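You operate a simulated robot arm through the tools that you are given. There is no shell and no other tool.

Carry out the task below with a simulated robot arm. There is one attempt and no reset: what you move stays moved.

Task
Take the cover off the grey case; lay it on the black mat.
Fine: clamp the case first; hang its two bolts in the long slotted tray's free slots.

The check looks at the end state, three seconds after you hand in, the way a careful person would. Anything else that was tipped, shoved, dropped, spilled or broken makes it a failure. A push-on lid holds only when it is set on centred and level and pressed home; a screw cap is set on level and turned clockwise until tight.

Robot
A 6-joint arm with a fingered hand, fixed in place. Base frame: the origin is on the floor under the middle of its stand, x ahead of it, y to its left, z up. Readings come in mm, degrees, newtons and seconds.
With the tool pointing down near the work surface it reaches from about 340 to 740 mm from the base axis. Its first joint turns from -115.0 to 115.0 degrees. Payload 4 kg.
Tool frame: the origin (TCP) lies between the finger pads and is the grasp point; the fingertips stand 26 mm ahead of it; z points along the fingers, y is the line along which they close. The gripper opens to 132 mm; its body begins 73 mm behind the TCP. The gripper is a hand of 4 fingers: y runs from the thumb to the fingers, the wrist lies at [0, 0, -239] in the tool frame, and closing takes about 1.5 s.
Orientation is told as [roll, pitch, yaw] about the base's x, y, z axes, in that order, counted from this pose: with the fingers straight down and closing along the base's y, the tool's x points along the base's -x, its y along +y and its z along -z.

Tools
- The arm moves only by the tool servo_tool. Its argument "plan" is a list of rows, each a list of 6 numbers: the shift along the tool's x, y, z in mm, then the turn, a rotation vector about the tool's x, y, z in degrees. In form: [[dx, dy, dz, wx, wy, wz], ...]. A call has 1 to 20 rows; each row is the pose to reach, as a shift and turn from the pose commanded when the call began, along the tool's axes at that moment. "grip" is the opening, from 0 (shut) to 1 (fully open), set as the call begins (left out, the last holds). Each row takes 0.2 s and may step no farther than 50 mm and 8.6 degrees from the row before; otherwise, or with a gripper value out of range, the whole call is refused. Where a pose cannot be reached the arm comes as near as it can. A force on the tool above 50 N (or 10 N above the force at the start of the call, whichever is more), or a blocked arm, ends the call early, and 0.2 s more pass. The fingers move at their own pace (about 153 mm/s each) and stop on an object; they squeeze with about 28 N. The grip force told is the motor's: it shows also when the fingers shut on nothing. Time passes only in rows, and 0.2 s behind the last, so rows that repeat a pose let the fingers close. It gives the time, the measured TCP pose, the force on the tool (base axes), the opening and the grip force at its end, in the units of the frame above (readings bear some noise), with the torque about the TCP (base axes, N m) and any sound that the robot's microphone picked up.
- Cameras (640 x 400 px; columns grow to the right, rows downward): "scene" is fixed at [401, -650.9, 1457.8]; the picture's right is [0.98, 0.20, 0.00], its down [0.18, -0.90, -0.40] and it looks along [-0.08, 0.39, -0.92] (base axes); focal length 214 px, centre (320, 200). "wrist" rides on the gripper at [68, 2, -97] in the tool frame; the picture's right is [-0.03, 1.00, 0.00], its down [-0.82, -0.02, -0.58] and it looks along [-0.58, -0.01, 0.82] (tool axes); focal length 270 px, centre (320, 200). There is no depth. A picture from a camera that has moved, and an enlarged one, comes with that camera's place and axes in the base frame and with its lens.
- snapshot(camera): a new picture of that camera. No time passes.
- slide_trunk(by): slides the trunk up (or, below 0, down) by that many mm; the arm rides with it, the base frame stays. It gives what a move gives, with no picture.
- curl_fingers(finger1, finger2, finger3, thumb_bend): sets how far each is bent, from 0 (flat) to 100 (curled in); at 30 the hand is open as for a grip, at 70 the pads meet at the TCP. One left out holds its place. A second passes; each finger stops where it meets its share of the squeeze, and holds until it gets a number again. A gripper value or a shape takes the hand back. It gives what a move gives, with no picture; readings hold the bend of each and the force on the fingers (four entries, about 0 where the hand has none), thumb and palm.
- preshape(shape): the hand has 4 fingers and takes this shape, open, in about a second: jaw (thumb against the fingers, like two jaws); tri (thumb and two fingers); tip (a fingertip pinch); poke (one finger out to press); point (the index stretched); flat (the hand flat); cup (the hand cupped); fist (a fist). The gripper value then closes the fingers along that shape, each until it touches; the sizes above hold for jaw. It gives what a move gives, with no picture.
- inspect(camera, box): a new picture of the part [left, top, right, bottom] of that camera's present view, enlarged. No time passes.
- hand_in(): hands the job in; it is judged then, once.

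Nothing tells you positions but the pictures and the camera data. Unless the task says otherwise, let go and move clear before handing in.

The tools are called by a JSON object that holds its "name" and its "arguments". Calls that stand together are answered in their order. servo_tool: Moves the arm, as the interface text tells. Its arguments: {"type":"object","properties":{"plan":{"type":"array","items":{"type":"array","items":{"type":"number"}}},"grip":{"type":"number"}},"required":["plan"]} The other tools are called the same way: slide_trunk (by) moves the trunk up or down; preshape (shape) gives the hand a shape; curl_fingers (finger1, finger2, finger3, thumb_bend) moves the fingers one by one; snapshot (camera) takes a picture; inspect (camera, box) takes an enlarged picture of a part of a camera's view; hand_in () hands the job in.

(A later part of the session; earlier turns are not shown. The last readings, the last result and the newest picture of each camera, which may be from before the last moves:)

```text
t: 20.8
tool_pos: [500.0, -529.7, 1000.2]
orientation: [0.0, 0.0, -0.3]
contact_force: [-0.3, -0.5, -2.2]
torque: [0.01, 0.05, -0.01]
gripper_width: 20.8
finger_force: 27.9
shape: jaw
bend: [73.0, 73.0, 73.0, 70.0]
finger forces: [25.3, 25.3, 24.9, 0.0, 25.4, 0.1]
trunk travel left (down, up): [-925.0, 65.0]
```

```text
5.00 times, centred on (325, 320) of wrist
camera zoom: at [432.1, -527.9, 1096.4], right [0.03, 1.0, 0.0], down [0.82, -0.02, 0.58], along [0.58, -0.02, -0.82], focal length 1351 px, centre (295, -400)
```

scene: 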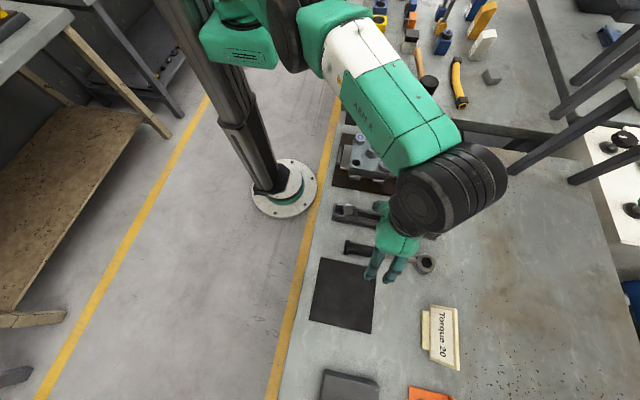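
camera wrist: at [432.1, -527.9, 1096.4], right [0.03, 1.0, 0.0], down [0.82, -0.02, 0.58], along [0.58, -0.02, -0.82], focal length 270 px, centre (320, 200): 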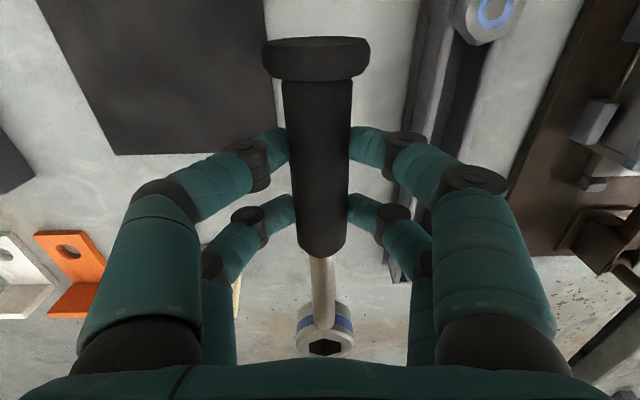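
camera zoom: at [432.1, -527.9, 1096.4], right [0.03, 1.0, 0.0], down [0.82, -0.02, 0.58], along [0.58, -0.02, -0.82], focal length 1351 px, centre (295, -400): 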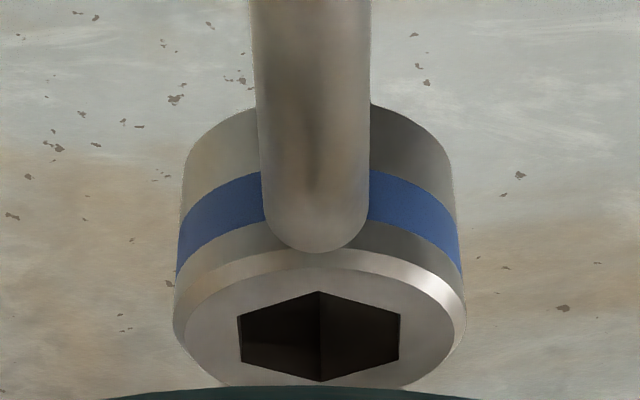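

The ring's top centre is at TCP + (149, 0, −10), with hex corners along the handle axis. The cover top is near z≈926.5 and the bolts are at (434,-210) and (515,-290). I'll carry the wrench toward the case, staying high, and check the hex orientation of the bolt heads.

{"name": "servo_tool", "arguments": {"plan": [[10, 15, -25, 0, 0, 0], [35, 50, -40, 0, 0, 0], [65, 85, -40, 0, 0, 0], [95, 120, -40, 0, 0, 0], [125, 160, -40, 0, 0, 0], [150, 200, -40, 0, 0, 0], [180, 240, -40, 0, 0, 0], [210, 280, -40, 0, 0, 0]]}}

{"name": "snapshot", "arguments": {"camera": "wrist"}}

{"name": "snapshot", "arguments": {"camera": "scene"}}

```text
t: 22.6
tool_pos: [289.6, -248.3, 1038.0]
orientation: [0.0, -0.1, -0.3]
contact_force: [0.3, 0.1, -3.6]
torque: [0.0, 0.09, 0.0]
gripper_width: 20.8
finger_force: 27.8
shape: jaw
bend: [73.0, 73.0, 73.0, 70.0]
finger forces: [25.3, 25.5, 25.2, 0.0, 25.4, 0.0]
trunk travel left (down, up): [-925.0, 65.0]
```

```text
taken
camera wrist: at [221.4, -247.0, 1135.6], right [0.03, 1.0, 0.0], down [0.82, -0.02, 0.58], along [0.58, -0.02, -0.82], focal length 270 px, centre (320, 200)
```

wrist: 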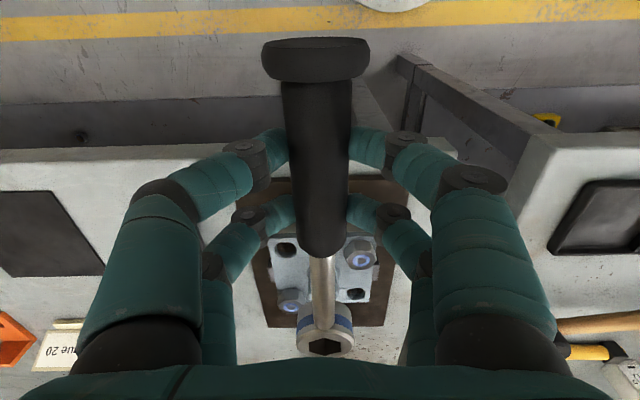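

```text
taken
```

scene: 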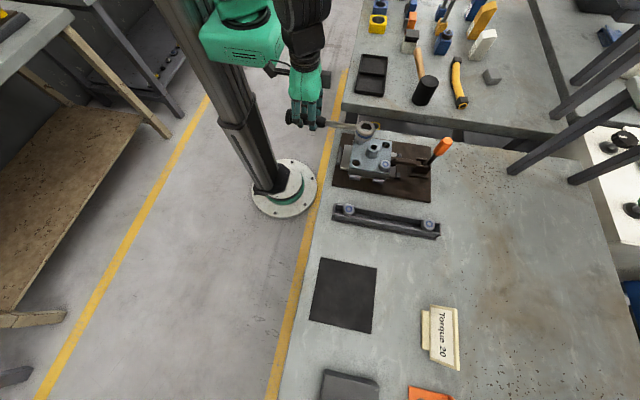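

{"name": "inspect", "arguments": {"camera": "scene", "box": [340, 115, 404, 175]}}

{"name": "inspect", "arguments": {"camera": "wrist", "box": [260, 220, 390, 320]}}

{"name": "inspect", "arguments": {"camera": "wrist", "box": [335, 230, 385, 275]}}

{"name": "inspect", "arguments": {"camera": "wrist", "box": [265, 280, 315, 320]}}

```text
6.67 times, centred on (372, 145) of scene
camera zoom: at [401.0, -650.9, 1457.8], right [0.98, 0.2, 0.0], down [0.18, -0.9, -0.4], along [-0.08, 0.39, -0.92], focal length 1430 px, centre (-27, 567)
```

zoom: 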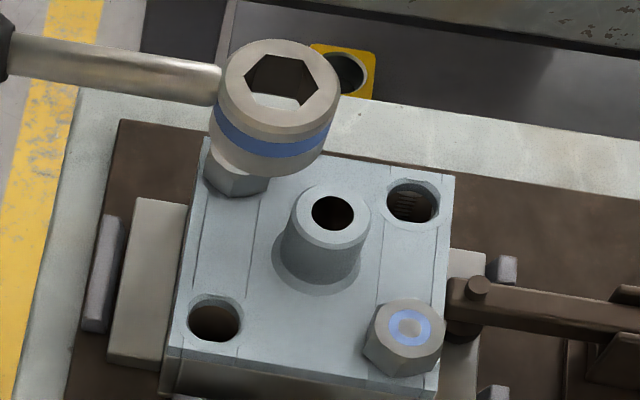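

```text
4.00 times, centred on (325, 270) of wrist
camera zoom: at [221.4, -247.0, 1135.6], right [0.03, 1.0, 0.0], down [0.82, -0.02, 0.58], along [0.58, -0.02, -0.82], focal length 1081 px, centre (300, -80)
```

zoom: 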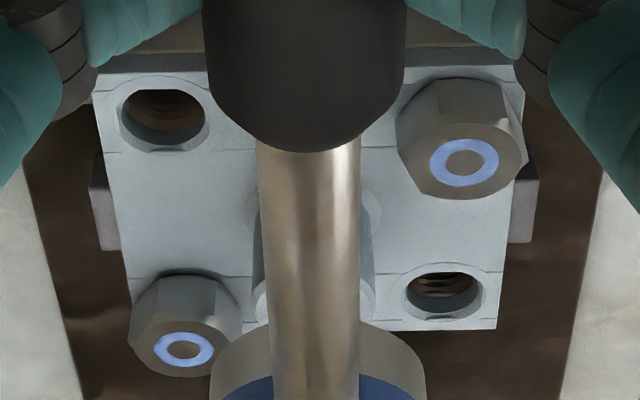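

```text
8.89 times, centred on (360, 252) of wrist
camera zoom: at [221.4, -247.0, 1135.6], right [0.03, 1.0, 0.0], down [0.82, -0.02, 0.58], along [0.58, -0.02, -0.82], focal length 2402 px, centre (-36, -267)
```

zoom: 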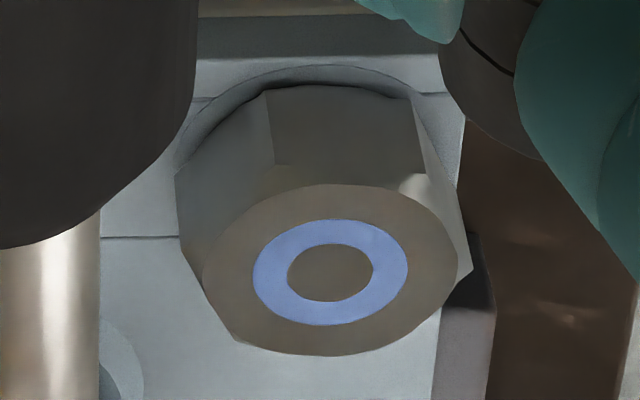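

```text
10.00 times, centred on (290, 300) of wrist
camera zoom: at [221.4, -247.0, 1135.6], right [0.03, 1.0, 0.0], down [0.82, -0.02, 0.58], along [0.58, -0.02, -0.82], focal length 2703 px, centre (620, -800)
```

zoom: 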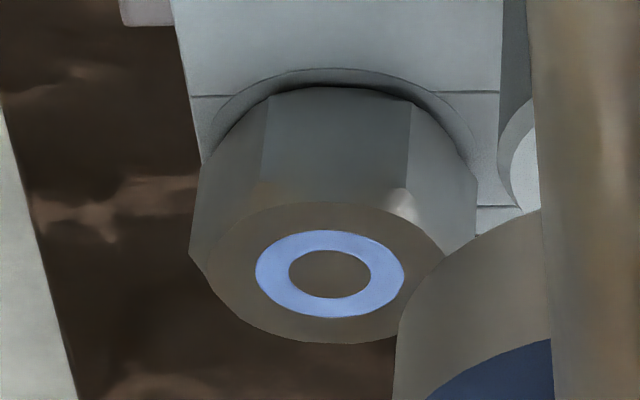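

The bolt heads have a flat facing −x, so the ring's hex needs about a 30° offset. I'll check the sizes and angles more closely.

{"name": "inspect", "arguments": {"camera": "scene", "box": [372, 155, 396, 175]}}

{"name": "inspect", "arguments": {"camera": "scene", "box": [355, 115, 379, 145]}}

{"name": "inspect", "arguments": {"camera": "wrist", "box": [295, 300, 355, 360]}}

```text
16.00 times, centred on (384, 165) of scene
camera zoom: at [401.0, -650.9, 1457.8], right [0.98, 0.2, 0.0], down [0.18, -0.9, -0.4], along [-0.08, 0.39, -0.92], focal length 3432 px, centre (-704, 760)
```

zoom: 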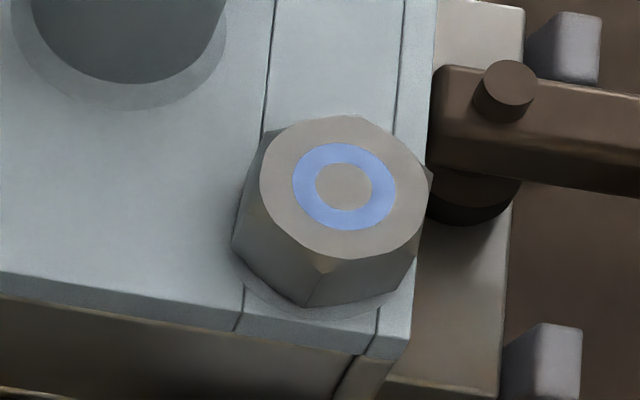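

```text
13.33 times, centred on (367, 130) of scene
camera zoom: at [401.0, -650.9, 1457.8], right [0.98, 0.2, 0.0], down [0.18, -0.9, -0.4], along [-0.08, 0.39, -0.92], focal length 2860 px, centre (-307, 1133)
```

zoom: 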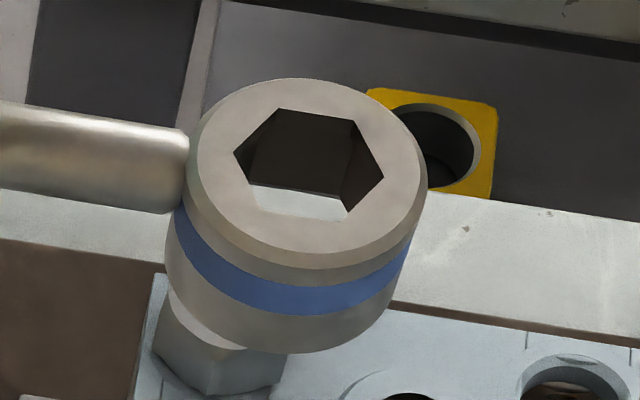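

```text
6.67 times, centred on (325, 330) of wrist
camera zoom: at [221.4, -247.0, 1135.6], right [0.03, 1.0, 0.0], down [0.82, -0.02, 0.58], along [0.58, -0.02, -0.82], focal length 1802 px, centre (287, -667)
```

zoom: 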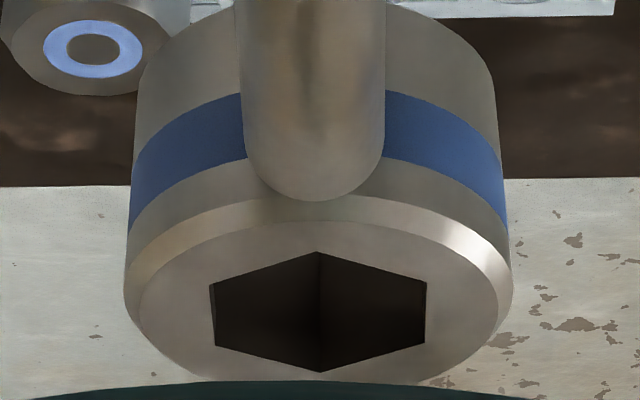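

The ring's hex is rotated about 26° from the bolt heads, so I'll yaw the tool +26° with the ring over the left-rear bolt at about (434.5,-210.5). I'll stay high and compare views before lowering.

{"name": "servo_tool", "arguments": {"plan": [[-3, -7, 0, 0, 0, -7], [-6, -14, 0, 0, 0, -14], [-9, -21, 0, 0, 0, -21], [-10.7, -27.6, 0, 0, 0, -26.3], [-10.7, -27.6, 30, 0, 0, -26.3]]}}

{"name": "inspect", "arguments": {"camera": "scene", "box": [340, 115, 404, 175]}}

{"name": "snapshot", "arguments": {"camera": "wrist"}}

```text
t: 23.8
tool_pos: [303.0, -276.7, 1007.1]
orientation: [0.0, 0.0, 26.1]
contact_force: [0.5, -0.1, -3.3]
torque: [-0.04, 0.12, -0.01]
gripper_width: 20.6
finger_force: 28.0
shape: jaw
bend: [73.0, 73.0, 73.0, 70.0]
finger forces: [25.4, 25.2, 25.2, 0.0, 25.4, 0.0]
trunk travel left (down, up): [-925.0, 65.0]
```

```text
6.67 times, centred on (372, 145) of scene
camera zoom: at [401.0, -650.9, 1457.8], right [0.98, 0.2, 0.0], down [0.18, -0.9, -0.4], along [-0.08, 0.39, -0.92], focal length 1430 px, centre (-27, 567)
```

zoom: 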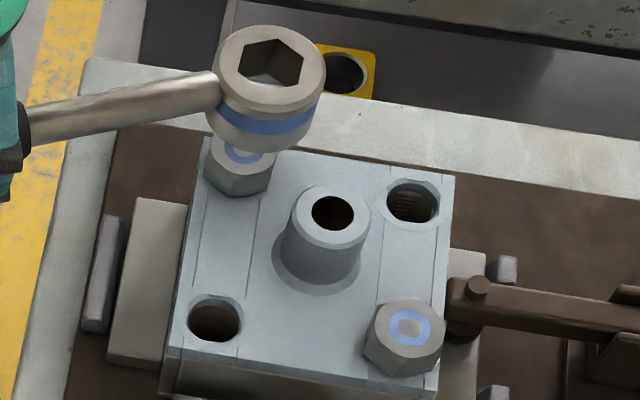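

```text
taken
camera wrist: at [240.6, -306.9, 1105.1], right [-0.42, 0.91, 0.0], down [0.74, 0.34, 0.58], along [0.52, 0.24, -0.82], focal length 270 px, centre (320, 200)
```

wrist: 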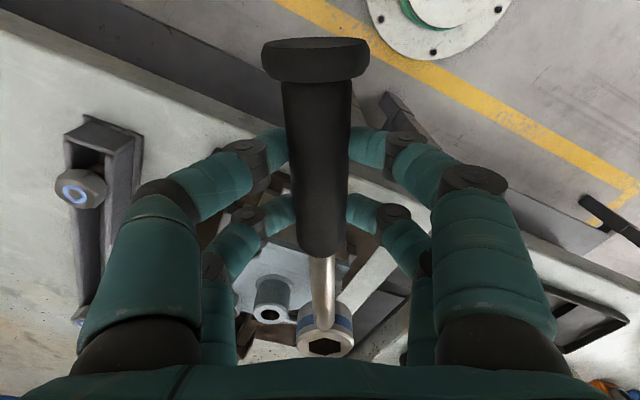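

{"name": "servo_tool", "arguments": {"plan": [[2.2, 1.1, 10, 0, 0, 0], [2.2, 1.1, 18, 0, 0, 0], [2.2, 1.1, 18, 0, 0, 0]]}}

{"name": "inspect", "arguments": {"camera": "scene", "box": [346, 120, 378, 148]}}

{"name": "inspect", "arguments": {"camera": "wrist", "box": [270, 270, 370, 360]}}

```text
t: 24.6
tool_pos: [300.7, -275.7, 989.9]
orientation: [0.0, 0.0, 26.1]
contact_force: [-0.3, -0.1, -3.0]
torque: [-0.07, 0.09, 0.02]
gripper_width: 20.4
finger_force: 27.9
shape: jaw
bend: [73.0, 73.0, 73.0, 70.0]
finger forces: [25.3, 25.1, 25.2, 0.1, 25.4, 0.0]
trunk travel left (down, up): [-925.0, 65.0]
```

```text
14.29 times, centred on (362, 134) of scene
camera zoom: at [401.0, -650.9, 1457.8], right [0.98, 0.2, 0.0], down [0.18, -0.9, -0.4], along [-0.08, 0.39, -0.92], focal length 3064 px, centre (-280, 1143)
```

zoom: 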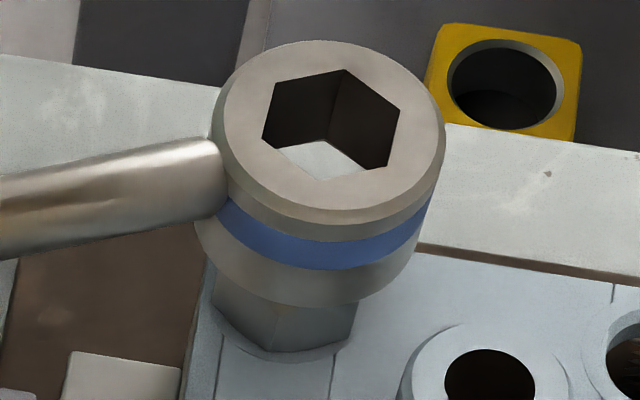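

```text
4.44 times, centred on (320, 315) of wrist
camera zoom: at [238.4, -305.7, 1087.8], right [-0.42, 0.91, 0.0], down [0.74, 0.34, 0.58], along [0.53, 0.24, -0.82], focal length 1201 px, centre (320, -311)
```

zoom: 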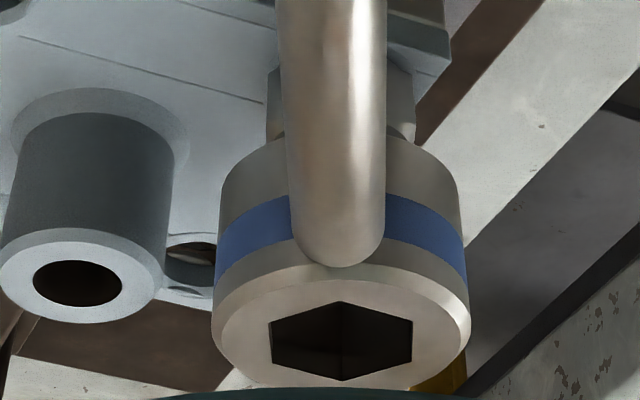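

The ring and bolt line up to within about 1 mm in both views, and the hex angles match. I'll take one finer look before lowering.

{"name": "inspect", "arguments": {"camera": "wrist", "box": [300, 275, 360, 315]}}

{"name": "inspect", "arguments": {"camera": "scene", "box": [354, 134, 374, 148]}}

```text
10.00 times, centred on (330, 295) of wrist
camera zoom: at [238.4, -305.7, 1087.8], right [-0.42, 0.91, 0.0], down [0.74, 0.34, 0.58], along [0.53, 0.24, -0.82], focal length 2703 px, centre (220, -750)
```

zoom: 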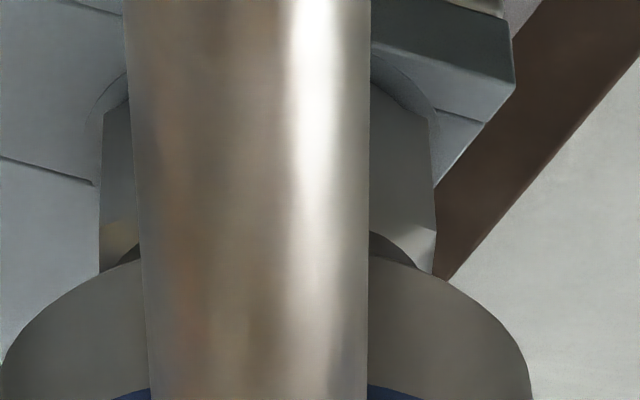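

```text
16.00 times, centred on (364, 141) of scene
camera zoom: at [401.0, -650.9, 1457.8], right [0.98, 0.2, 0.0], down [0.18, -0.9, -0.4], along [-0.08, 0.39, -0.92], focal length 3432 px, centre (-384, 1144)
```

zoom: 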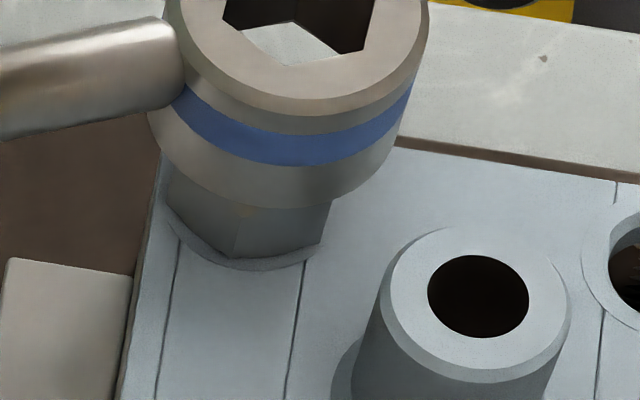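

{"name": "servo_tool", "arguments": {"plan": [[-0.2, 0.4, 4, 0, 0, 0], [-0.2, 0.4, 8, 0, 0, 0], [-0.2, 0.4, 12, 0, 0, 0], [-0.2, 0.4, 16, 0, 0, 0]]}}

{"name": "inspect", "arguments": {"camera": "scene", "box": [346, 120, 378, 148]}}

```text
t: 25.6
tool_pos: [300.7, -275.0, 973.6]
orientation: [0.0, 0.0, 26.0]
contact_force: [-0.1, -0.1, -2.2]
torque: [-0.04, 0.06, -0.04]
gripper_width: 20.6
finger_force: 28.3
shape: jaw
bend: [73.0, 73.0, 73.0, 70.0]
finger forces: [25.5, 25.2, 25.4, 0.0, 25.4, 0.0]
trunk travel left (down, up): [-925.0, 65.0]
```

```text
14.29 times, centred on (362, 134) of scene
camera zoom: at [401.0, -650.9, 1457.8], right [0.98, 0.2, 0.0], down [0.18, -0.9, -0.4], along [-0.08, 0.39, -0.92], focal length 3064 px, centre (-280, 1143)
```

zoom: 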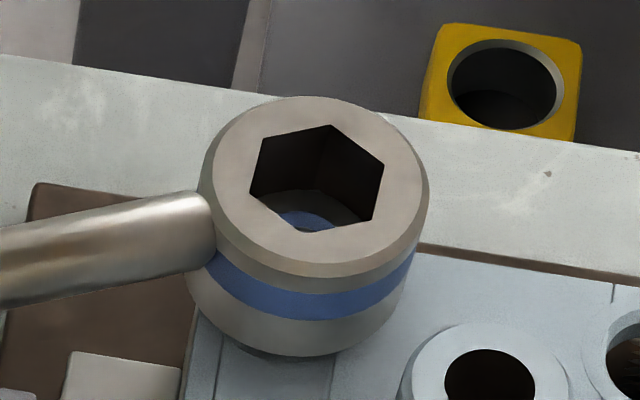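

No contact so far, and the bolt's blue mark is visible inside the ring. I'll continue down gently.

{"name": "servo_tool", "arguments": {"plan": [[0, 0, 3, 0, 0, 0], [0, 0, 6, 0, 0, 0], [0, 0, 9, 0, 0, 0], [0, 0, 12, 0, 0, 0]]}}

{"name": "inspect", "arguments": {"camera": "scene", "box": [346, 120, 378, 148]}}

```text
t: 26.6
tool_pos: [300.7, -275.9, 961.7]
orientation: [0.0, 0.0, 26.0]
contact_force: [2.2, 1.3, -1.8]
torque: [0.08, -0.1, 0.0]
gripper_width: 20.7
finger_force: 28.0
shape: jaw
bend: [73.0, 73.0, 73.0, 70.0]
finger forces: [24.9, 25.8, 25.3, 0.1, 25.1, 0.0]
trunk travel left (down, up): [-925.0, 65.0]
```

```text
14.29 times, centred on (362, 134) of scene
camera zoom: at [401.0, -650.9, 1457.8], right [0.98, 0.2, 0.0], down [0.18, -0.9, -0.4], along [-0.08, 0.39, -0.92], focal length 3064 px, centre (-280, 1143)
```

zoom: 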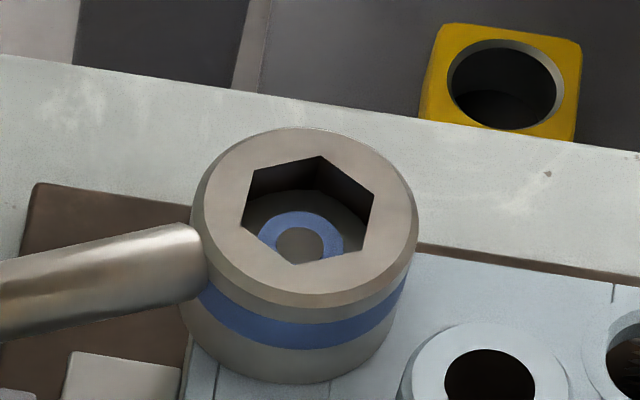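

The ring is seated over the bolt head. Now I'll turn the wrench counter-clockwise about the bolt axis, watching the force.

{"name": "servo_tool", "arguments": {"plan": [[0, -2.6, 0, 0, 0, -1], [-0.1, -5.2, 0, 0, 0, -2], [-0.2, -7.8, 0, 0, 0, -3], [-0.4, -10.4, 0, 0, 0, -4], [-0.6, -13, 0, 0, 0, -5]]}}

{"name": "inspect", "arguments": {"camera": "scene", "box": [326, 110, 390, 150]}}

```text
t: 27.8
tool_pos: [306.2, -287.3, 961.3]
orientation: [0.0, 0.0, 31.0]
contact_force: [3.4, 1.6, -0.8]
torque: [0.04, -0.15, -0.08]
gripper_width: 20.4
finger_force: 27.8
shape: jaw
bend: [73.0, 73.0, 73.0, 70.0]
finger forces: [25.9, 25.5, 26.5, 0.1, 24.8, 0.0]
trunk travel left (down, up): [-925.0, 65.0]
```

```text
10.00 times, centred on (358, 130) of scene
camera zoom: at [401.0, -650.9, 1457.8], right [0.98, 0.2, 0.0], down [0.18, -0.9, -0.4], along [-0.08, 0.39, -0.92], focal length 2145 px, centre (-60, 900)
```

zoom: 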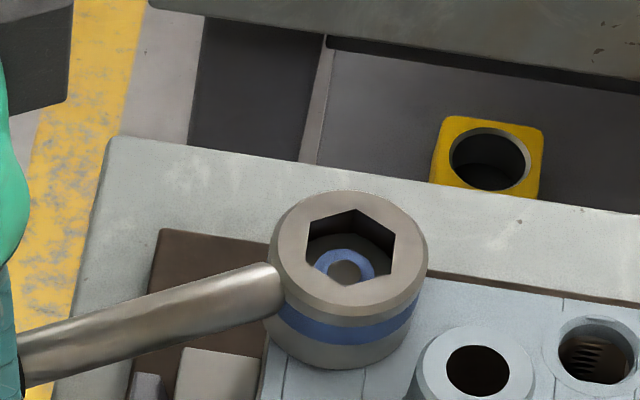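

{"name": "servo_tool", "arguments": {"plan": [[-0.1, -6.5, 0, 0, 0, -2.5], [-0.6, -13, 0, 0, 0, -5], [-1.3, -19.5, 0, 0, 0, -7.5], [-2.3, -25.9, 0, 0, 0, -10]]}}

{"name": "inspect", "arguments": {"camera": "scene", "box": [326, 110, 390, 150]}}

```text
t: 28.8
tool_pos: [322.6, -301.4, 959.2]
orientation: [-0.4, 1.4, 40.7]
contact_force: [-12.9, -12.8, 4.0]
torque: [0.09, -0.17, -0.17]
gripper_width: 20.9
finger_force: 28.5
shape: jaw
bend: [73.0, 73.0, 73.0, 70.0]
finger forces: [26.0, 27.8, 31.0, 0.0, 23.9, 0.1]
out of reach, approached as far as the arm can: row 3, 4
trunk travel left (down, up): [-925.0, 65.0]
```

```text
10.00 times, centred on (358, 130) of scene
camera zoom: at [401.0, -650.9, 1457.8], right [0.98, 0.2, 0.0], down [0.18, -0.9, -0.4], along [-0.08, 0.39, -0.92], focal length 2145 px, centre (-60, 900)
```

zoom: 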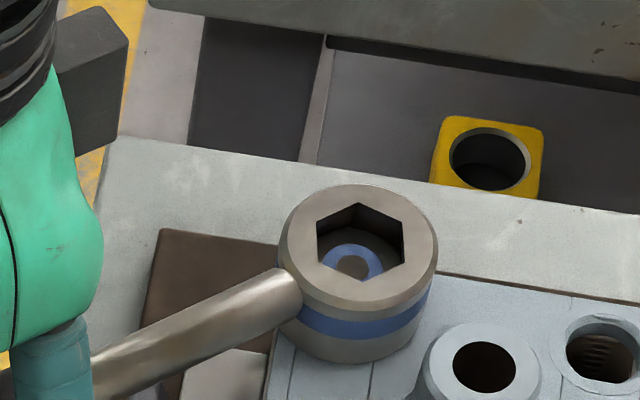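

The wrench turned about 14° with almost no resistance before the arm reached a yaw limit. I'll come back to 36° and re-centre, then lift to see whether the bolt itself turned.

{"name": "servo_tool", "arguments": {"plan": [[4.9, 8.4, -2.3, -0.4, -1.4, 4.7], [4.9, 8.4, -2.3, -0.4, -1.4, 4.7]]}}

{"name": "inspect", "arguments": {"camera": "scene", "box": [326, 110, 390, 150]}}

```text
t: 29.4
tool_pos: [316.8, -293.3, 959.0]
orientation: [0.2, 0.1, 36.0]
contact_force: [-26.6, -19.3, 2.4]
torque: [-0.25, 0.25, 0.06]
gripper_width: 20.7
finger_force: 27.8
shape: jaw
bend: [73.0, 73.0, 73.0, 70.0]
finger forces: [25.5, 29.5, 29.1, 0.0, 26.0, 0.0]
out of reach, approached as far as the arm can: row 1, 2
trunk travel left (down, up): [-925.0, 65.0]
```

```text
10.00 times, centred on (358, 130) of scene
camera zoom: at [401.0, -650.9, 1457.8], right [0.98, 0.2, 0.0], down [0.18, -0.9, -0.4], along [-0.08, 0.39, -0.92], focal length 2145 px, centre (-60, 900)
```

zoom: 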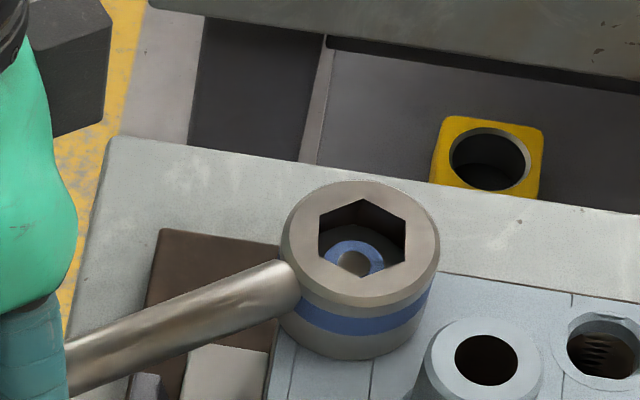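

The arm's yaw limit is dragging the ring sideways against the bolt, so I'll back off to the last good pose (31°) to release that force.

{"name": "servo_tool", "arguments": {"plan": [[2.5, 5.5, -1, 0, 0, 2.5], [5, 11.1, -2, 0, 0, 5], [5, 11.1, -2, 0, 0, 5]]}}

{"name": "inspect", "arguments": {"camera": "scene", "box": [326, 110, 390, 150]}}

{"name": "inspect", "arguments": {"camera": "scene", "box": [320, 110, 480, 210]}}

```text
t: 30.2
tool_pos: [311.1, -283.2, 962.2]
orientation: [0.4, -0.6, 31.1]
contact_force: [-17.0, -10.9, -1.0]
torque: [-0.3, 0.33, 0.13]
gripper_width: 20.3
finger_force: 28.2
shape: jaw
bend: [73.0, 73.0, 73.0, 70.0]
finger forces: [25.7, 28.3, 26.3, 0.0, 27.1, 0.0]
out of reach, approached as far as the arm can: row 1, 2, 3
trunk travel left (down, up): [-925.0, 65.0]
```

```text
10.00 times, centred on (358, 130) of scene
camera zoom: at [401.0, -650.9, 1457.8], right [0.98, 0.2, 0.0], down [0.18, -0.9, -0.4], along [-0.08, 0.39, -0.92], focal length 2145 px, centre (-60, 900)
```

zoom: 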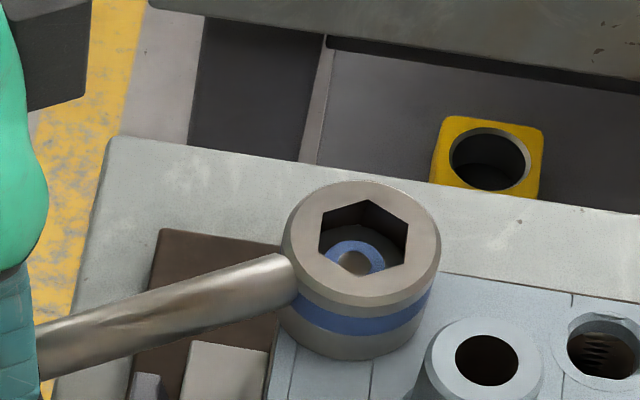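

```text
4.00 times, centred on (400, 160) of scene
camera zoom: at [401.0, -650.9, 1457.8], right [0.98, 0.2, 0.0], down [0.18, -0.9, -0.4], along [-0.08, 0.39, -0.92], focal length 858 px, centre (0, 360)
```

zoom: 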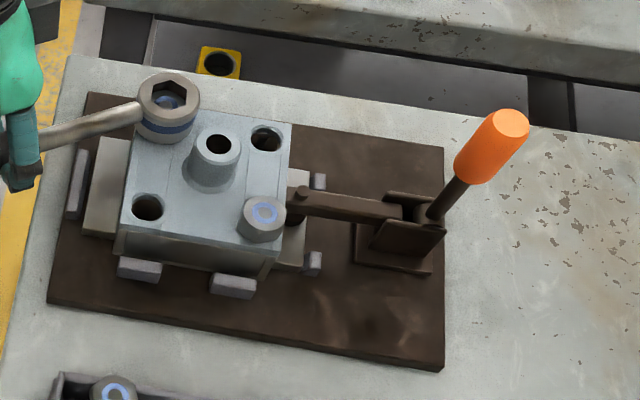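

{"name": "snapshot", "arguments": {"camera": "scene"}}

{"name": "snapshot", "arguments": {"camera": "wrist"}}

{"name": "inspect", "arguments": {"camera": "scene", "box": [200, 0, 360, 160]}}

```text
taken
```

scene: 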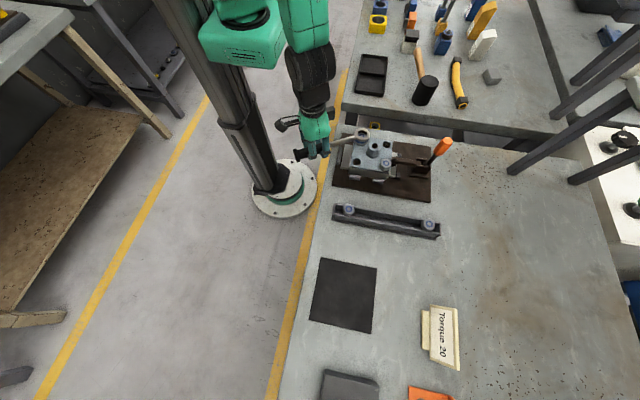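

```text
taken
camera wrist: at [250.8, -320.7, 1059.6], right [-0.5, 0.87, 0.01], down [0.71, 0.4, 0.59], along [0.51, 0.3, -0.81], focal length 270 px, centre (320, 200)
```

wrist: 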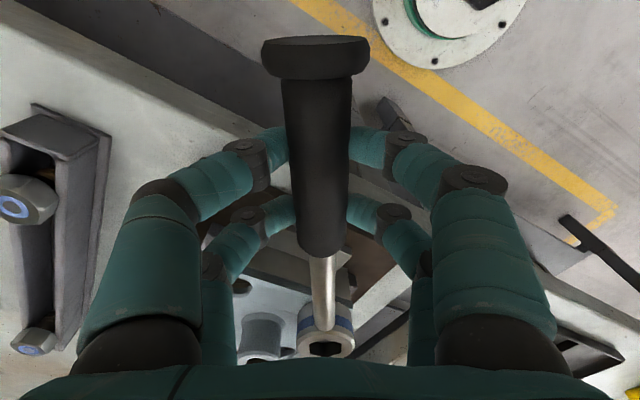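

```text
2.50 times, centred on (280, 80) of scene
camera zoom: at [401.0, -650.9, 1457.8], right [0.98, 0.2, 0.0], down [0.18, -0.9, -0.4], along [-0.08, 0.39, -0.92], focal length 536 px, centre (420, 500)
```

zoom: 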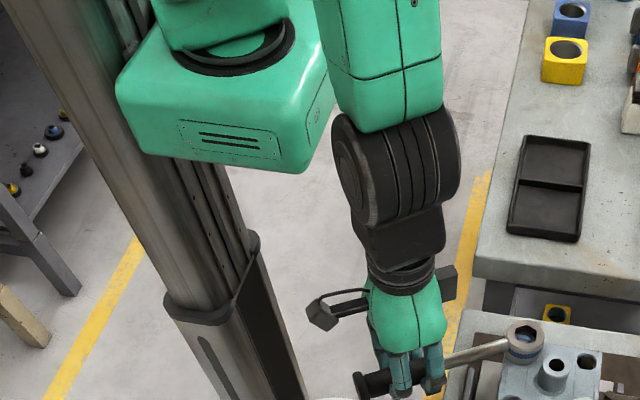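

The same pose that worked before now reads as out of reach, so the arm solution is stuck and is nudging the ring sideways. I'll lift the ring off the bolt to release it and look again.

{"name": "servo_tool", "arguments": {"plan": [[0, 0, -8, 0, 0, 0], [0, 0, -16, 0, 0, 0], [0, 0, -26, 0, 0, 0], [0, 0, -36, 0, 0, 0]]}}

{"name": "inspect", "arguments": {"camera": "scene", "box": [326, 110, 406, 170]}}

```text
t: 31.2
tool_pos: [314.5, -285.2, 1000.0]
orientation: [0.3, -0.9, 31.2]
contact_force: [-0.5, -0.5, -2.6]
torque: [-0.05, 0.11, 0.0]
gripper_width: 20.0
finger_force: 28.2
shape: jaw
bend: [73.0, 72.0, 72.0, 70.0]
finger forces: [28.4, 26.8, 27.4, 0.0, 27.9, 0.0]
out of reach, approached as far as the arm can: row 1, 2
trunk travel left (down, up): [-925.0, 65.0]
```

```text
6.67 times, centred on (366, 140) of scene
camera zoom: at [401.0, -650.9, 1457.8], right [0.98, 0.2, 0.0], down [0.18, -0.9, -0.4], along [-0.08, 0.39, -0.92], focal length 1430 px, centre (13, 600)
```

zoom: 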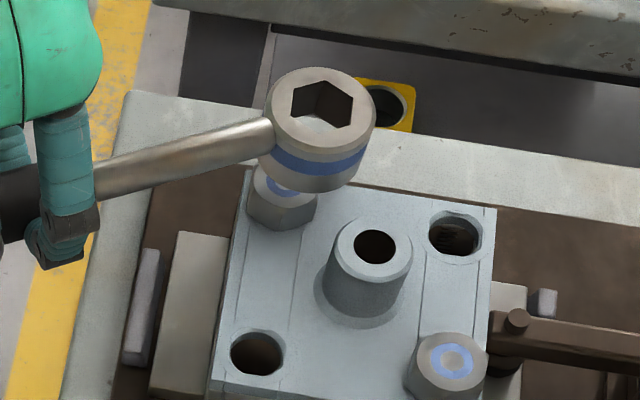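

Free again. I'll check whether bolt A actually turned.

{"name": "inspect", "arguments": {"camera": "scene", "box": [356, 134, 376, 148]}}

{"name": "inspect", "arguments": {"camera": "wrist", "box": [230, 260, 400, 370]}}

```text
16.00 times, centred on (366, 141) of scene
camera zoom: at [401.0, -650.9, 1457.8], right [0.98, 0.2, 0.0], down [0.18, -0.9, -0.4], along [-0.08, 0.39, -0.92], focal length 3432 px, centre (-416, 1144)
```

zoom: 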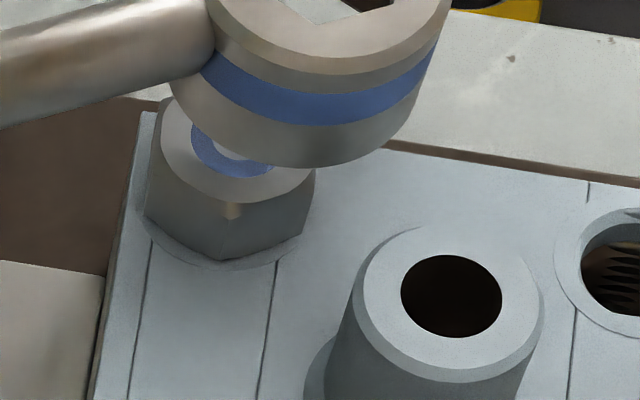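

```text
3.64 times, centred on (315, 315) of wrist
camera zoom: at [254.7, -321.0, 1096.9], right [-0.5, 0.87, 0.01], down [0.7, 0.4, 0.59], along [0.51, 0.3, -0.81], focal length 983 px, centre (338, -218)
```

zoom: 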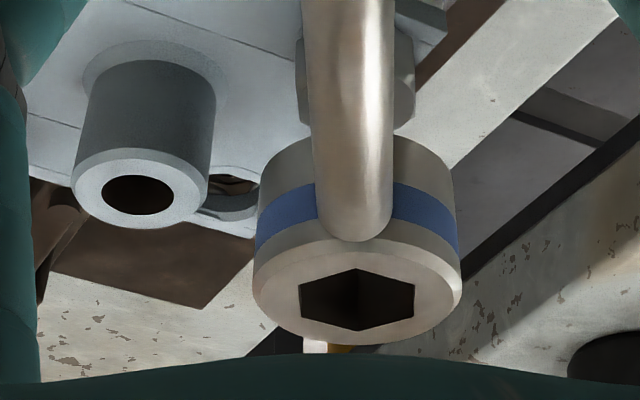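

Bolt A did turn counter-clockwise by roughly 10–14°, and easily. Next is bolt B, where the hand is in a better-conditioned pose. First I'll measure where B is now.

{"name": "inspect", "arguments": {"camera": "scene", "box": [372, 155, 396, 175]}}

{"name": "inspect", "arguments": {"camera": "scene", "box": [340, 130, 400, 170]}}

```text
16.00 times, centred on (384, 165) of scene
camera zoom: at [401.0, -650.9, 1457.8], right [0.98, 0.2, 0.0], down [0.18, -0.9, -0.4], along [-0.08, 0.39, -0.92], focal length 3432 px, centre (-704, 760)
```

zoom: 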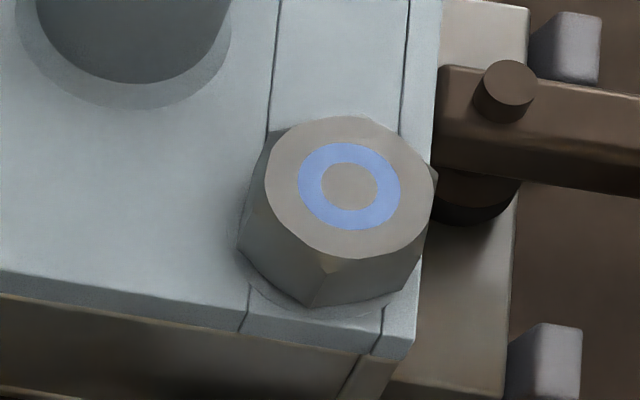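

```text
10.00 times, centred on (370, 150) of scene
camera zoom: at [401.0, -650.9, 1457.8], right [0.98, 0.2, 0.0], down [0.18, -0.9, -0.4], along [-0.08, 0.39, -0.92], focal length 2145 px, centre (-180, 700)
```

zoom: 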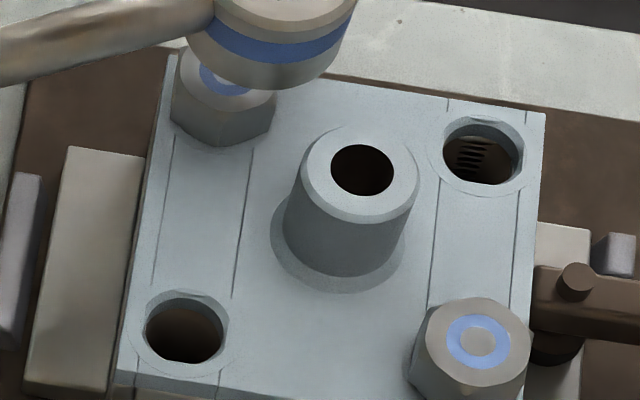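

Bolt B is now near (516,-290), and the case moved only about 1 mm in its jig. I'll carry the ring over the boss with clearance to bolt B at yaw 25°.

{"name": "servo_tool", "arguments": {"plan": [[0, 0, -25, 0.3, 0.9, 0], [-7, -31, -25, 0.3, 0.9, 2], [-14, -62, -25, 0.3, 0.9, 4], [-21.3, -92.5, -25, 0.3, 0.9, 6.2], [-21.3, -92.5, 0, 0.3, 0.9, 6.2], [-21.3, -92.5, 10, 0.3, 0.9, 6.2]]}}

{"name": "inspect", "arguments": {"camera": "scene", "box": [368, 145, 400, 175]}}

{"name": "inspect", "arguments": {"camera": "wrist", "box": [270, 270, 370, 360]}}

```text
t: 32.6
tool_pos: [380.6, -355.2, 987.7]
orientation: [0.4, -0.3, 25.1]
contact_force: [0.1, -0.3, -2.9]
torque: [-0.04, 0.12, 0.01]
gripper_width: 20.0
finger_force: 28.3
shape: jaw
bend: [73.0, 72.0, 72.0, 70.0]
finger forces: [28.2, 26.8, 27.3, 0.0, 27.8, 0.0]
trunk travel left (down, up): [-925.0, 65.0]
```

```text
13.33 times, centred on (384, 160) of scene
camera zoom: at [401.0, -650.9, 1457.8], right [0.98, 0.2, 0.0], down [0.18, -0.9, -0.4], along [-0.08, 0.39, -0.92], focal length 2860 px, centre (-533, 733)
```

zoom: 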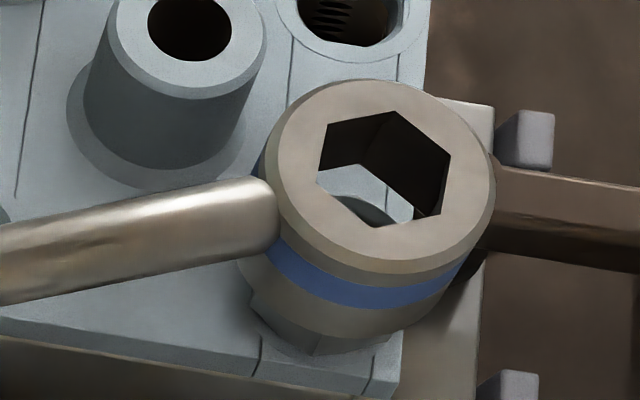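

```text
4.44 times, centred on (320, 315) of wrist
camera zoom: at [316.9, -383.3, 1084.7], right [-0.4, 0.92, 0.01], down [0.75, 0.32, 0.58], along [0.53, 0.24, -0.81], focal length 1201 px, centre (320, -311)
```

zoom: 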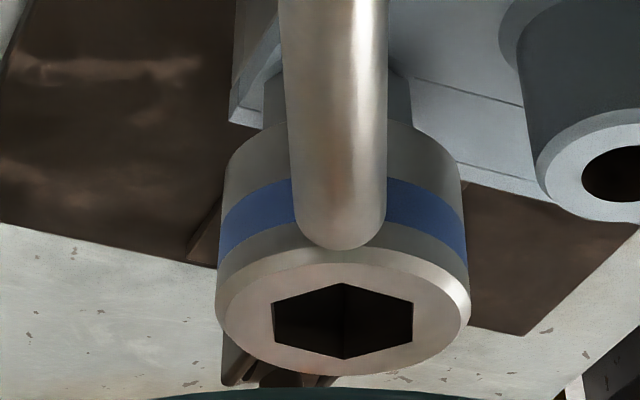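

{"name": "inspect", "arguments": {"camera": "scene", "box": [374, 158, 394, 172]}}

{"name": "inspect", "arguments": {"camera": "wrist", "box": [300, 275, 360, 315]}}

```text
16.00 times, centred on (384, 165) of scene
camera zoom: at [401.0, -650.9, 1457.8], right [0.98, 0.2, 0.0], down [0.18, -0.9, -0.4], along [-0.08, 0.39, -0.92], focal length 3432 px, centre (-704, 760)
```

zoom: 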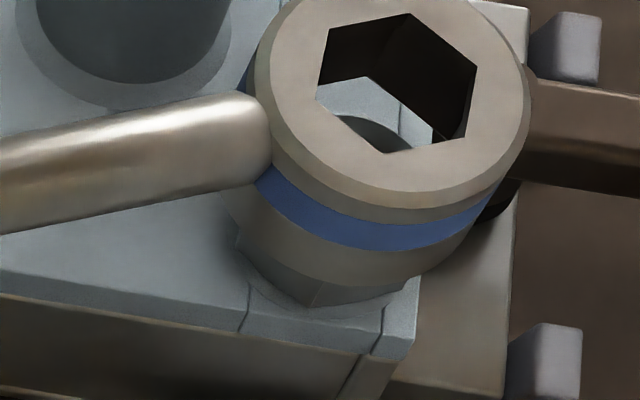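

```text
10.00 times, centred on (330, 295) of wrist
camera zoom: at [316.9, -383.3, 1084.7], right [-0.4, 0.92, 0.01], down [0.75, 0.32, 0.58], along [0.53, 0.24, -0.81], focal length 2703 px, centre (220, -750)
```

zoom: 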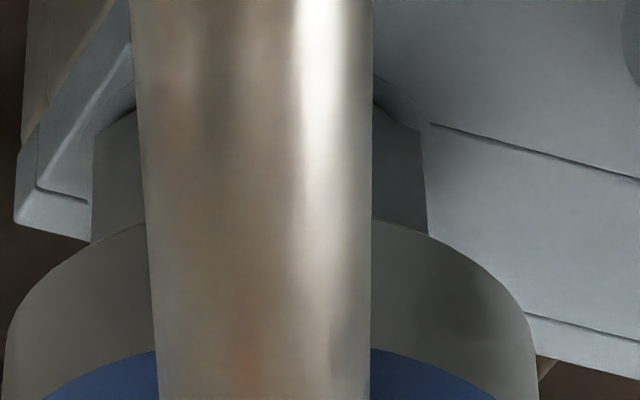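

{"name": "servo_tool", "arguments": {"plan": [[-1.3, 0, 4, 0.4, 0.3, 0], [-1.3, 0, 8, 0.4, 0.3, 0], [-1.3, 0, 8, 0.4, 0.3, 0]]}}

{"name": "inspect", "arguments": {"camera": "scene", "box": [374, 158, 394, 172]}}

{"name": "inspect", "arguments": {"camera": "wrist", "box": [300, 275, 360, 315]}}

```text
t: 33.4
tool_pos: [379.7, -353.1, 980.3]
orientation: [0.0, -0.2, 25.2]
contact_force: [0.9, 0.0, -2.5]
torque: [0.05, -0.06, -0.05]
gripper_width: 20.2
finger_force: 28.6
shape: jaw
bend: [73.0, 72.0, 72.0, 70.0]
finger forces: [28.3, 26.4, 28.0, 0.1, 27.0, 0.0]
trunk travel left (down, up): [-925.0, 65.0]
```

```text
16.00 times, centred on (384, 165) of scene
camera zoom: at [401.0, -650.9, 1457.8], right [0.98, 0.2, 0.0], down [0.18, -0.9, -0.4], along [-0.08, 0.39, -0.92], focal length 3432 px, centre (-704, 760)
```

zoom: 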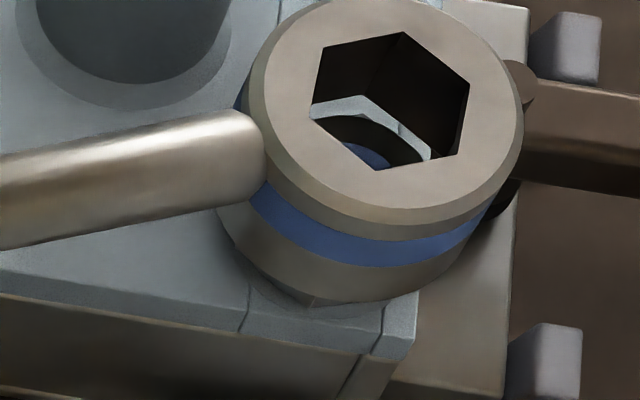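

```text
10.00 times, centred on (330, 295) of wrist
camera zoom: at [317.5, -381.1, 1077.7], right [-0.4, 0.92, 0.0], down [0.75, 0.33, 0.58], along [0.53, 0.23, -0.82], focal length 2703 px, centre (220, -750)
```

zoom: 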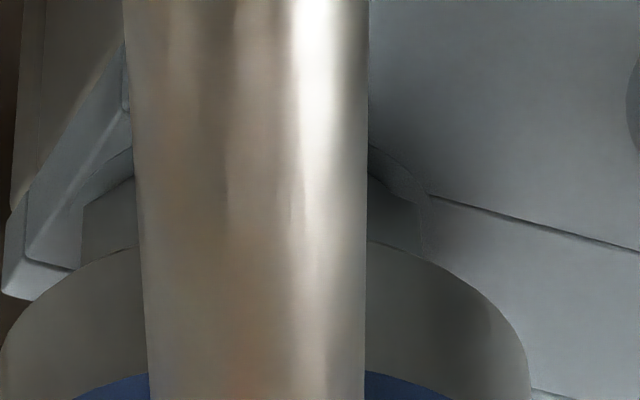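

{"name": "servo_tool", "arguments": {"plan": [[-0.9, -0.3, 3, 0, 0.2, 0], [-0.9, -0.3, 6, 0, 0.2, 0], [-0.9, -0.3, 9, 0, 0.2, 0]]}}

{"name": "inspect", "arguments": {"camera": "scene", "box": [374, 158, 394, 172]}}

```text
t: 34.2
tool_pos: [381.1, -351.0, 971.2]
orientation: [0.0, 0.0, 25.1]
contact_force: [0.5, -1.6, -3.0]
torque: [-0.03, 0.06, -0.11]
gripper_width: 19.9
finger_force: 28.2
shape: jaw
bend: [73.0, 72.0, 72.0, 70.0]
finger forces: [28.5, 26.3, 28.3, 0.0, 27.0, 0.0]
trunk travel left (down, up): [-925.0, 65.0]
```

```text
16.00 times, centred on (384, 165) of scene
camera zoom: at [401.0, -650.9, 1457.8], right [0.98, 0.2, 0.0], down [0.18, -0.9, -0.4], along [-0.08, 0.39, -0.92], focal length 3432 px, centre (-704, 760)
```

zoom: 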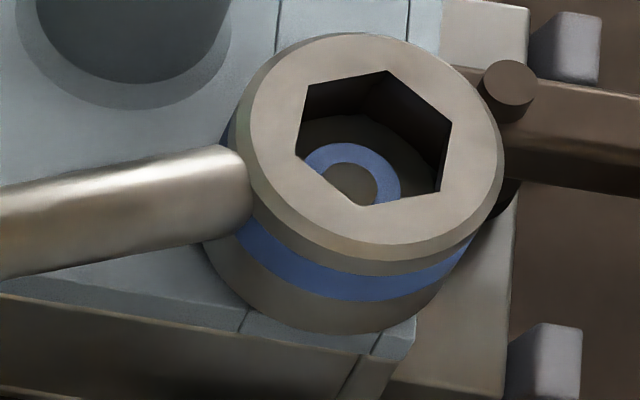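

The ring is going over bolt B. I'll lower it the rest of the way.

{"name": "servo_tool", "arguments": {"plan": [[0, 0, 3, 0, 0, 0], [0, 0, 6, 0, 0, 0], [0, 0, 9, 0, 0, 0]]}}

{"name": "inspect", "arguments": {"camera": "scene", "box": [374, 158, 394, 172]}}

```text
t: 35.0
tool_pos: [380.6, -352.4, 961.8]
orientation: [0.0, 0.1, 25.0]
contact_force: [-0.8, 0.4, 0.1]
torque: [0.12, -0.27, -0.13]
gripper_width: 19.7
finger_force: 28.2
shape: jaw
bend: [73.0, 72.0, 72.0, 70.0]
finger forces: [27.2, 28.2, 29.7, 0.1, 26.0, 0.1]
trunk travel left (down, up): [-925.0, 65.0]
```

```text
16.00 times, centred on (384, 165) of scene
camera zoom: at [401.0, -650.9, 1457.8], right [0.98, 0.2, 0.0], down [0.18, -0.9, -0.4], along [-0.08, 0.39, -0.92], focal length 3432 px, centre (-704, 760)
```

zoom: 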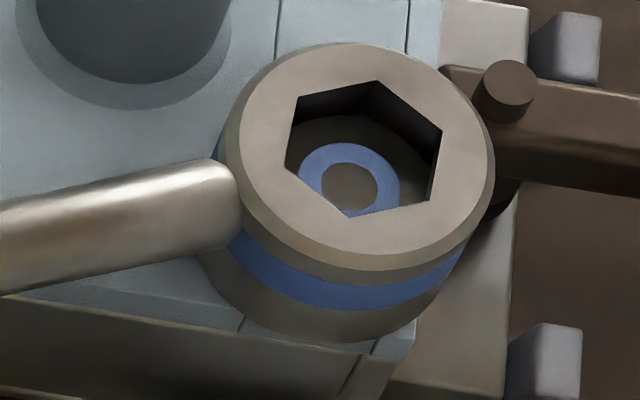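

The ring is down on bolt B. I'll turn it counter-clockwise.

{"name": "servo_tool", "arguments": {"plan": [[0, -3.9, -0.5, 0, 0, -1.5], [-0.2, -7.8, -0.5, 0, 0, -3], [-0.5, -11.7, -0.5, 0, 0, -4.5], [-0.8, -15.6, -0.5, 0, 0, -6]]}}

{"name": "servo_tool", "arguments": {"plan": [[-0.2, -7.8, 0, 0, 0, -3], [-0.8, -15.6, 0, 0, 0, -6], [-1.8, -23.4, 0, 0, 0, -9], [-3.3, -31, 0, 0, 0, -12]]}}

{"name": "inspect", "arguments": {"camera": "scene", "box": [350, 140, 410, 190]}}

```text
t: 36.0
tool_pos: [387.4, -364.1, 962.4]
orientation: [0.0, 0.1, 31.1]
contact_force: [1.2, 2.0, 0.8]
torque: [0.12, -0.28, -0.25]
gripper_width: 20.0
finger_force: 28.1
shape: jaw
bend: [73.0, 72.0, 72.0, 70.0]
finger forces: [28.1, 27.5, 29.9, 0.0, 25.0, 0.1]
trunk travel left (down, up): [-925.0, 65.0]
```

```text
t: 37.0
tool_pos: [402.6, -380.0, 961.9]
orientation: [-0.2, 2.1, 39.6]
contact_force: [-27.8, -23.4, 7.5]
torque: [-0.05, 0.05, -0.1]
gripper_width: 20.7
finger_force: 28.0
shape: jaw
bend: [73.0, 73.0, 73.0, 70.0]
finger forces: [26.0, 30.7, 31.6, 0.0, 25.4, 0.0]
out of reach, approached as far as the arm can: row 2, 3, 4
trunk travel left (down, up): [-925.0, 65.0]
stopped in row 4: the force on the tool passed its limit at 62 N (the readings are from after the stop); the commanded pose is now the measured one
```

```text
8.00 times, centred on (380, 165) of scene
camera zoom: at [401.0, -650.9, 1457.8], right [0.98, 0.2, 0.0], down [0.18, -0.9, -0.4], along [-0.08, 0.39, -0.92], focal length 1716 px, centre (-160, 480)
```

zoom: 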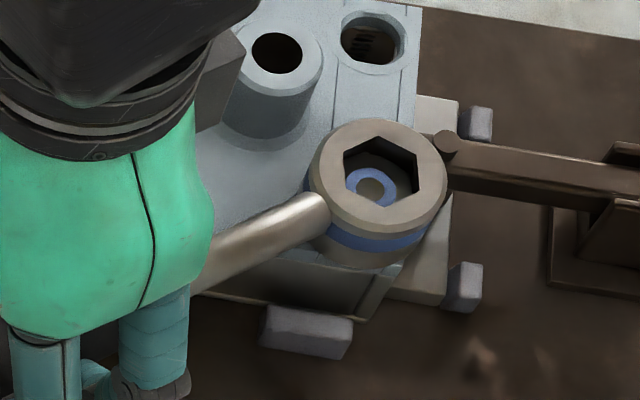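

The limit is clear now: tool yaw minus arm azimuth can't exceed about 79°. I'll return to yaw 28°, well inside the limit.

{"name": "servo_tool", "arguments": {"plan": [[3.5, 12.2, -0.5, -0.2, -2.1, 5.6], [1.1, 27.7, -0.5, -0.2, -2.1, 11.6], [1.1, 27.7, -0.5, -0.2, -2.1, 11.6]]}}

{"name": "inspect", "arguments": {"camera": "scene", "box": [350, 140, 410, 190]}}

```text
t: 37.8
tool_pos: [385.9, -356.9, 961.3]
orientation: [-0.2, -0.2, 28.2]
contact_force: [-21.8, -10.1, 1.5]
torque: [-0.2, 0.3, 0.06]
gripper_width: 20.9
finger_force: 27.8
shape: jaw
bend: [73.0, 73.0, 73.0, 70.0]
finger forces: [26.2, 29.7, 28.8, 0.0, 27.3, 0.0]
trunk travel left (down, up): [-925.0, 65.0]
```

```text
8.00 times, centred on (380, 165) of scene
camera zoom: at [401.0, -650.9, 1457.8], right [0.98, 0.2, 0.0], down [0.18, -0.9, -0.4], along [-0.08, 0.39, -0.92], focal length 1716 px, centre (-160, 480)
```

zoom: 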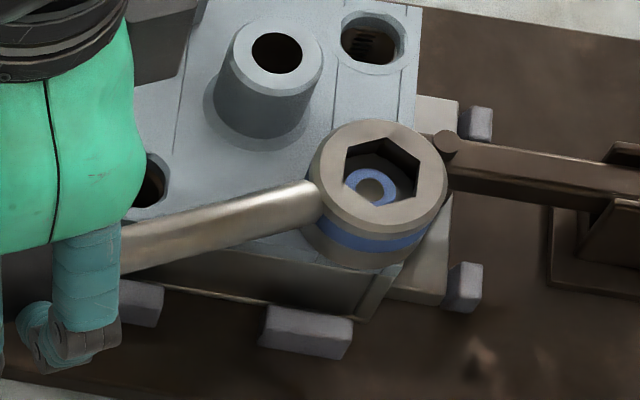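

{"name": "servo_tool", "arguments": {"plan": [[1.5, 0, 0, 0.2, 0.2, 0], [2.5, 0, 0, 0.2, 0.2, 0]]}}

```text
t: 38.4
tool_pos: [385.7, -357.2, 960.3]
orientation: [-0.3, 0.1, 28.2]
contact_force: [-12.9, -6.0, 1.3]
torque: [-0.07, 0.09, 0.05]
gripper_width: 20.7
finger_force: 28.4
shape: jaw
bend: [73.0, 73.0, 73.0, 70.0]
finger forces: [26.1, 30.2, 28.6, 0.0, 27.1, 0.1]
trunk travel left (down, up): [-925.0, 65.0]
```

{"name": "servo_tool", "arguments": {"plan": [[2, 0, 0, -0.3, 0, 0], [3.7, 0, 0, -0.3, 0, 0]]}}

{"name": "inspect", "arguments": {"camera": "scene", "box": [374, 158, 394, 172]}}

```text
t: 39.0
tool_pos: [384.2, -358.0, 961.4]
orientation: [-0.1, 0.2, 28.1]
contact_force: [0.6, 1.2, -0.7]
torque: [0.1, -0.18, -0.01]
gripper_width: 20.7
finger_force: 27.5
shape: jaw
bend: [73.0, 73.0, 73.0, 70.0]
finger forces: [25.9, 29.8, 29.0, 0.1, 26.8, 0.0]
trunk travel left (down, up): [-925.0, 65.0]
```

```text
16.00 times, centred on (384, 165) of scene
camera zoom: at [401.0, -650.9, 1457.8], right [0.98, 0.2, 0.0], down [0.18, -0.9, -0.4], along [-0.08, 0.39, -0.92], focal length 3432 px, centre (-704, 760)
```

zoom: 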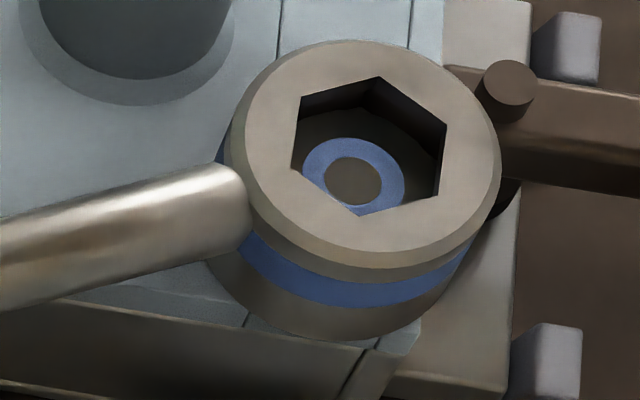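

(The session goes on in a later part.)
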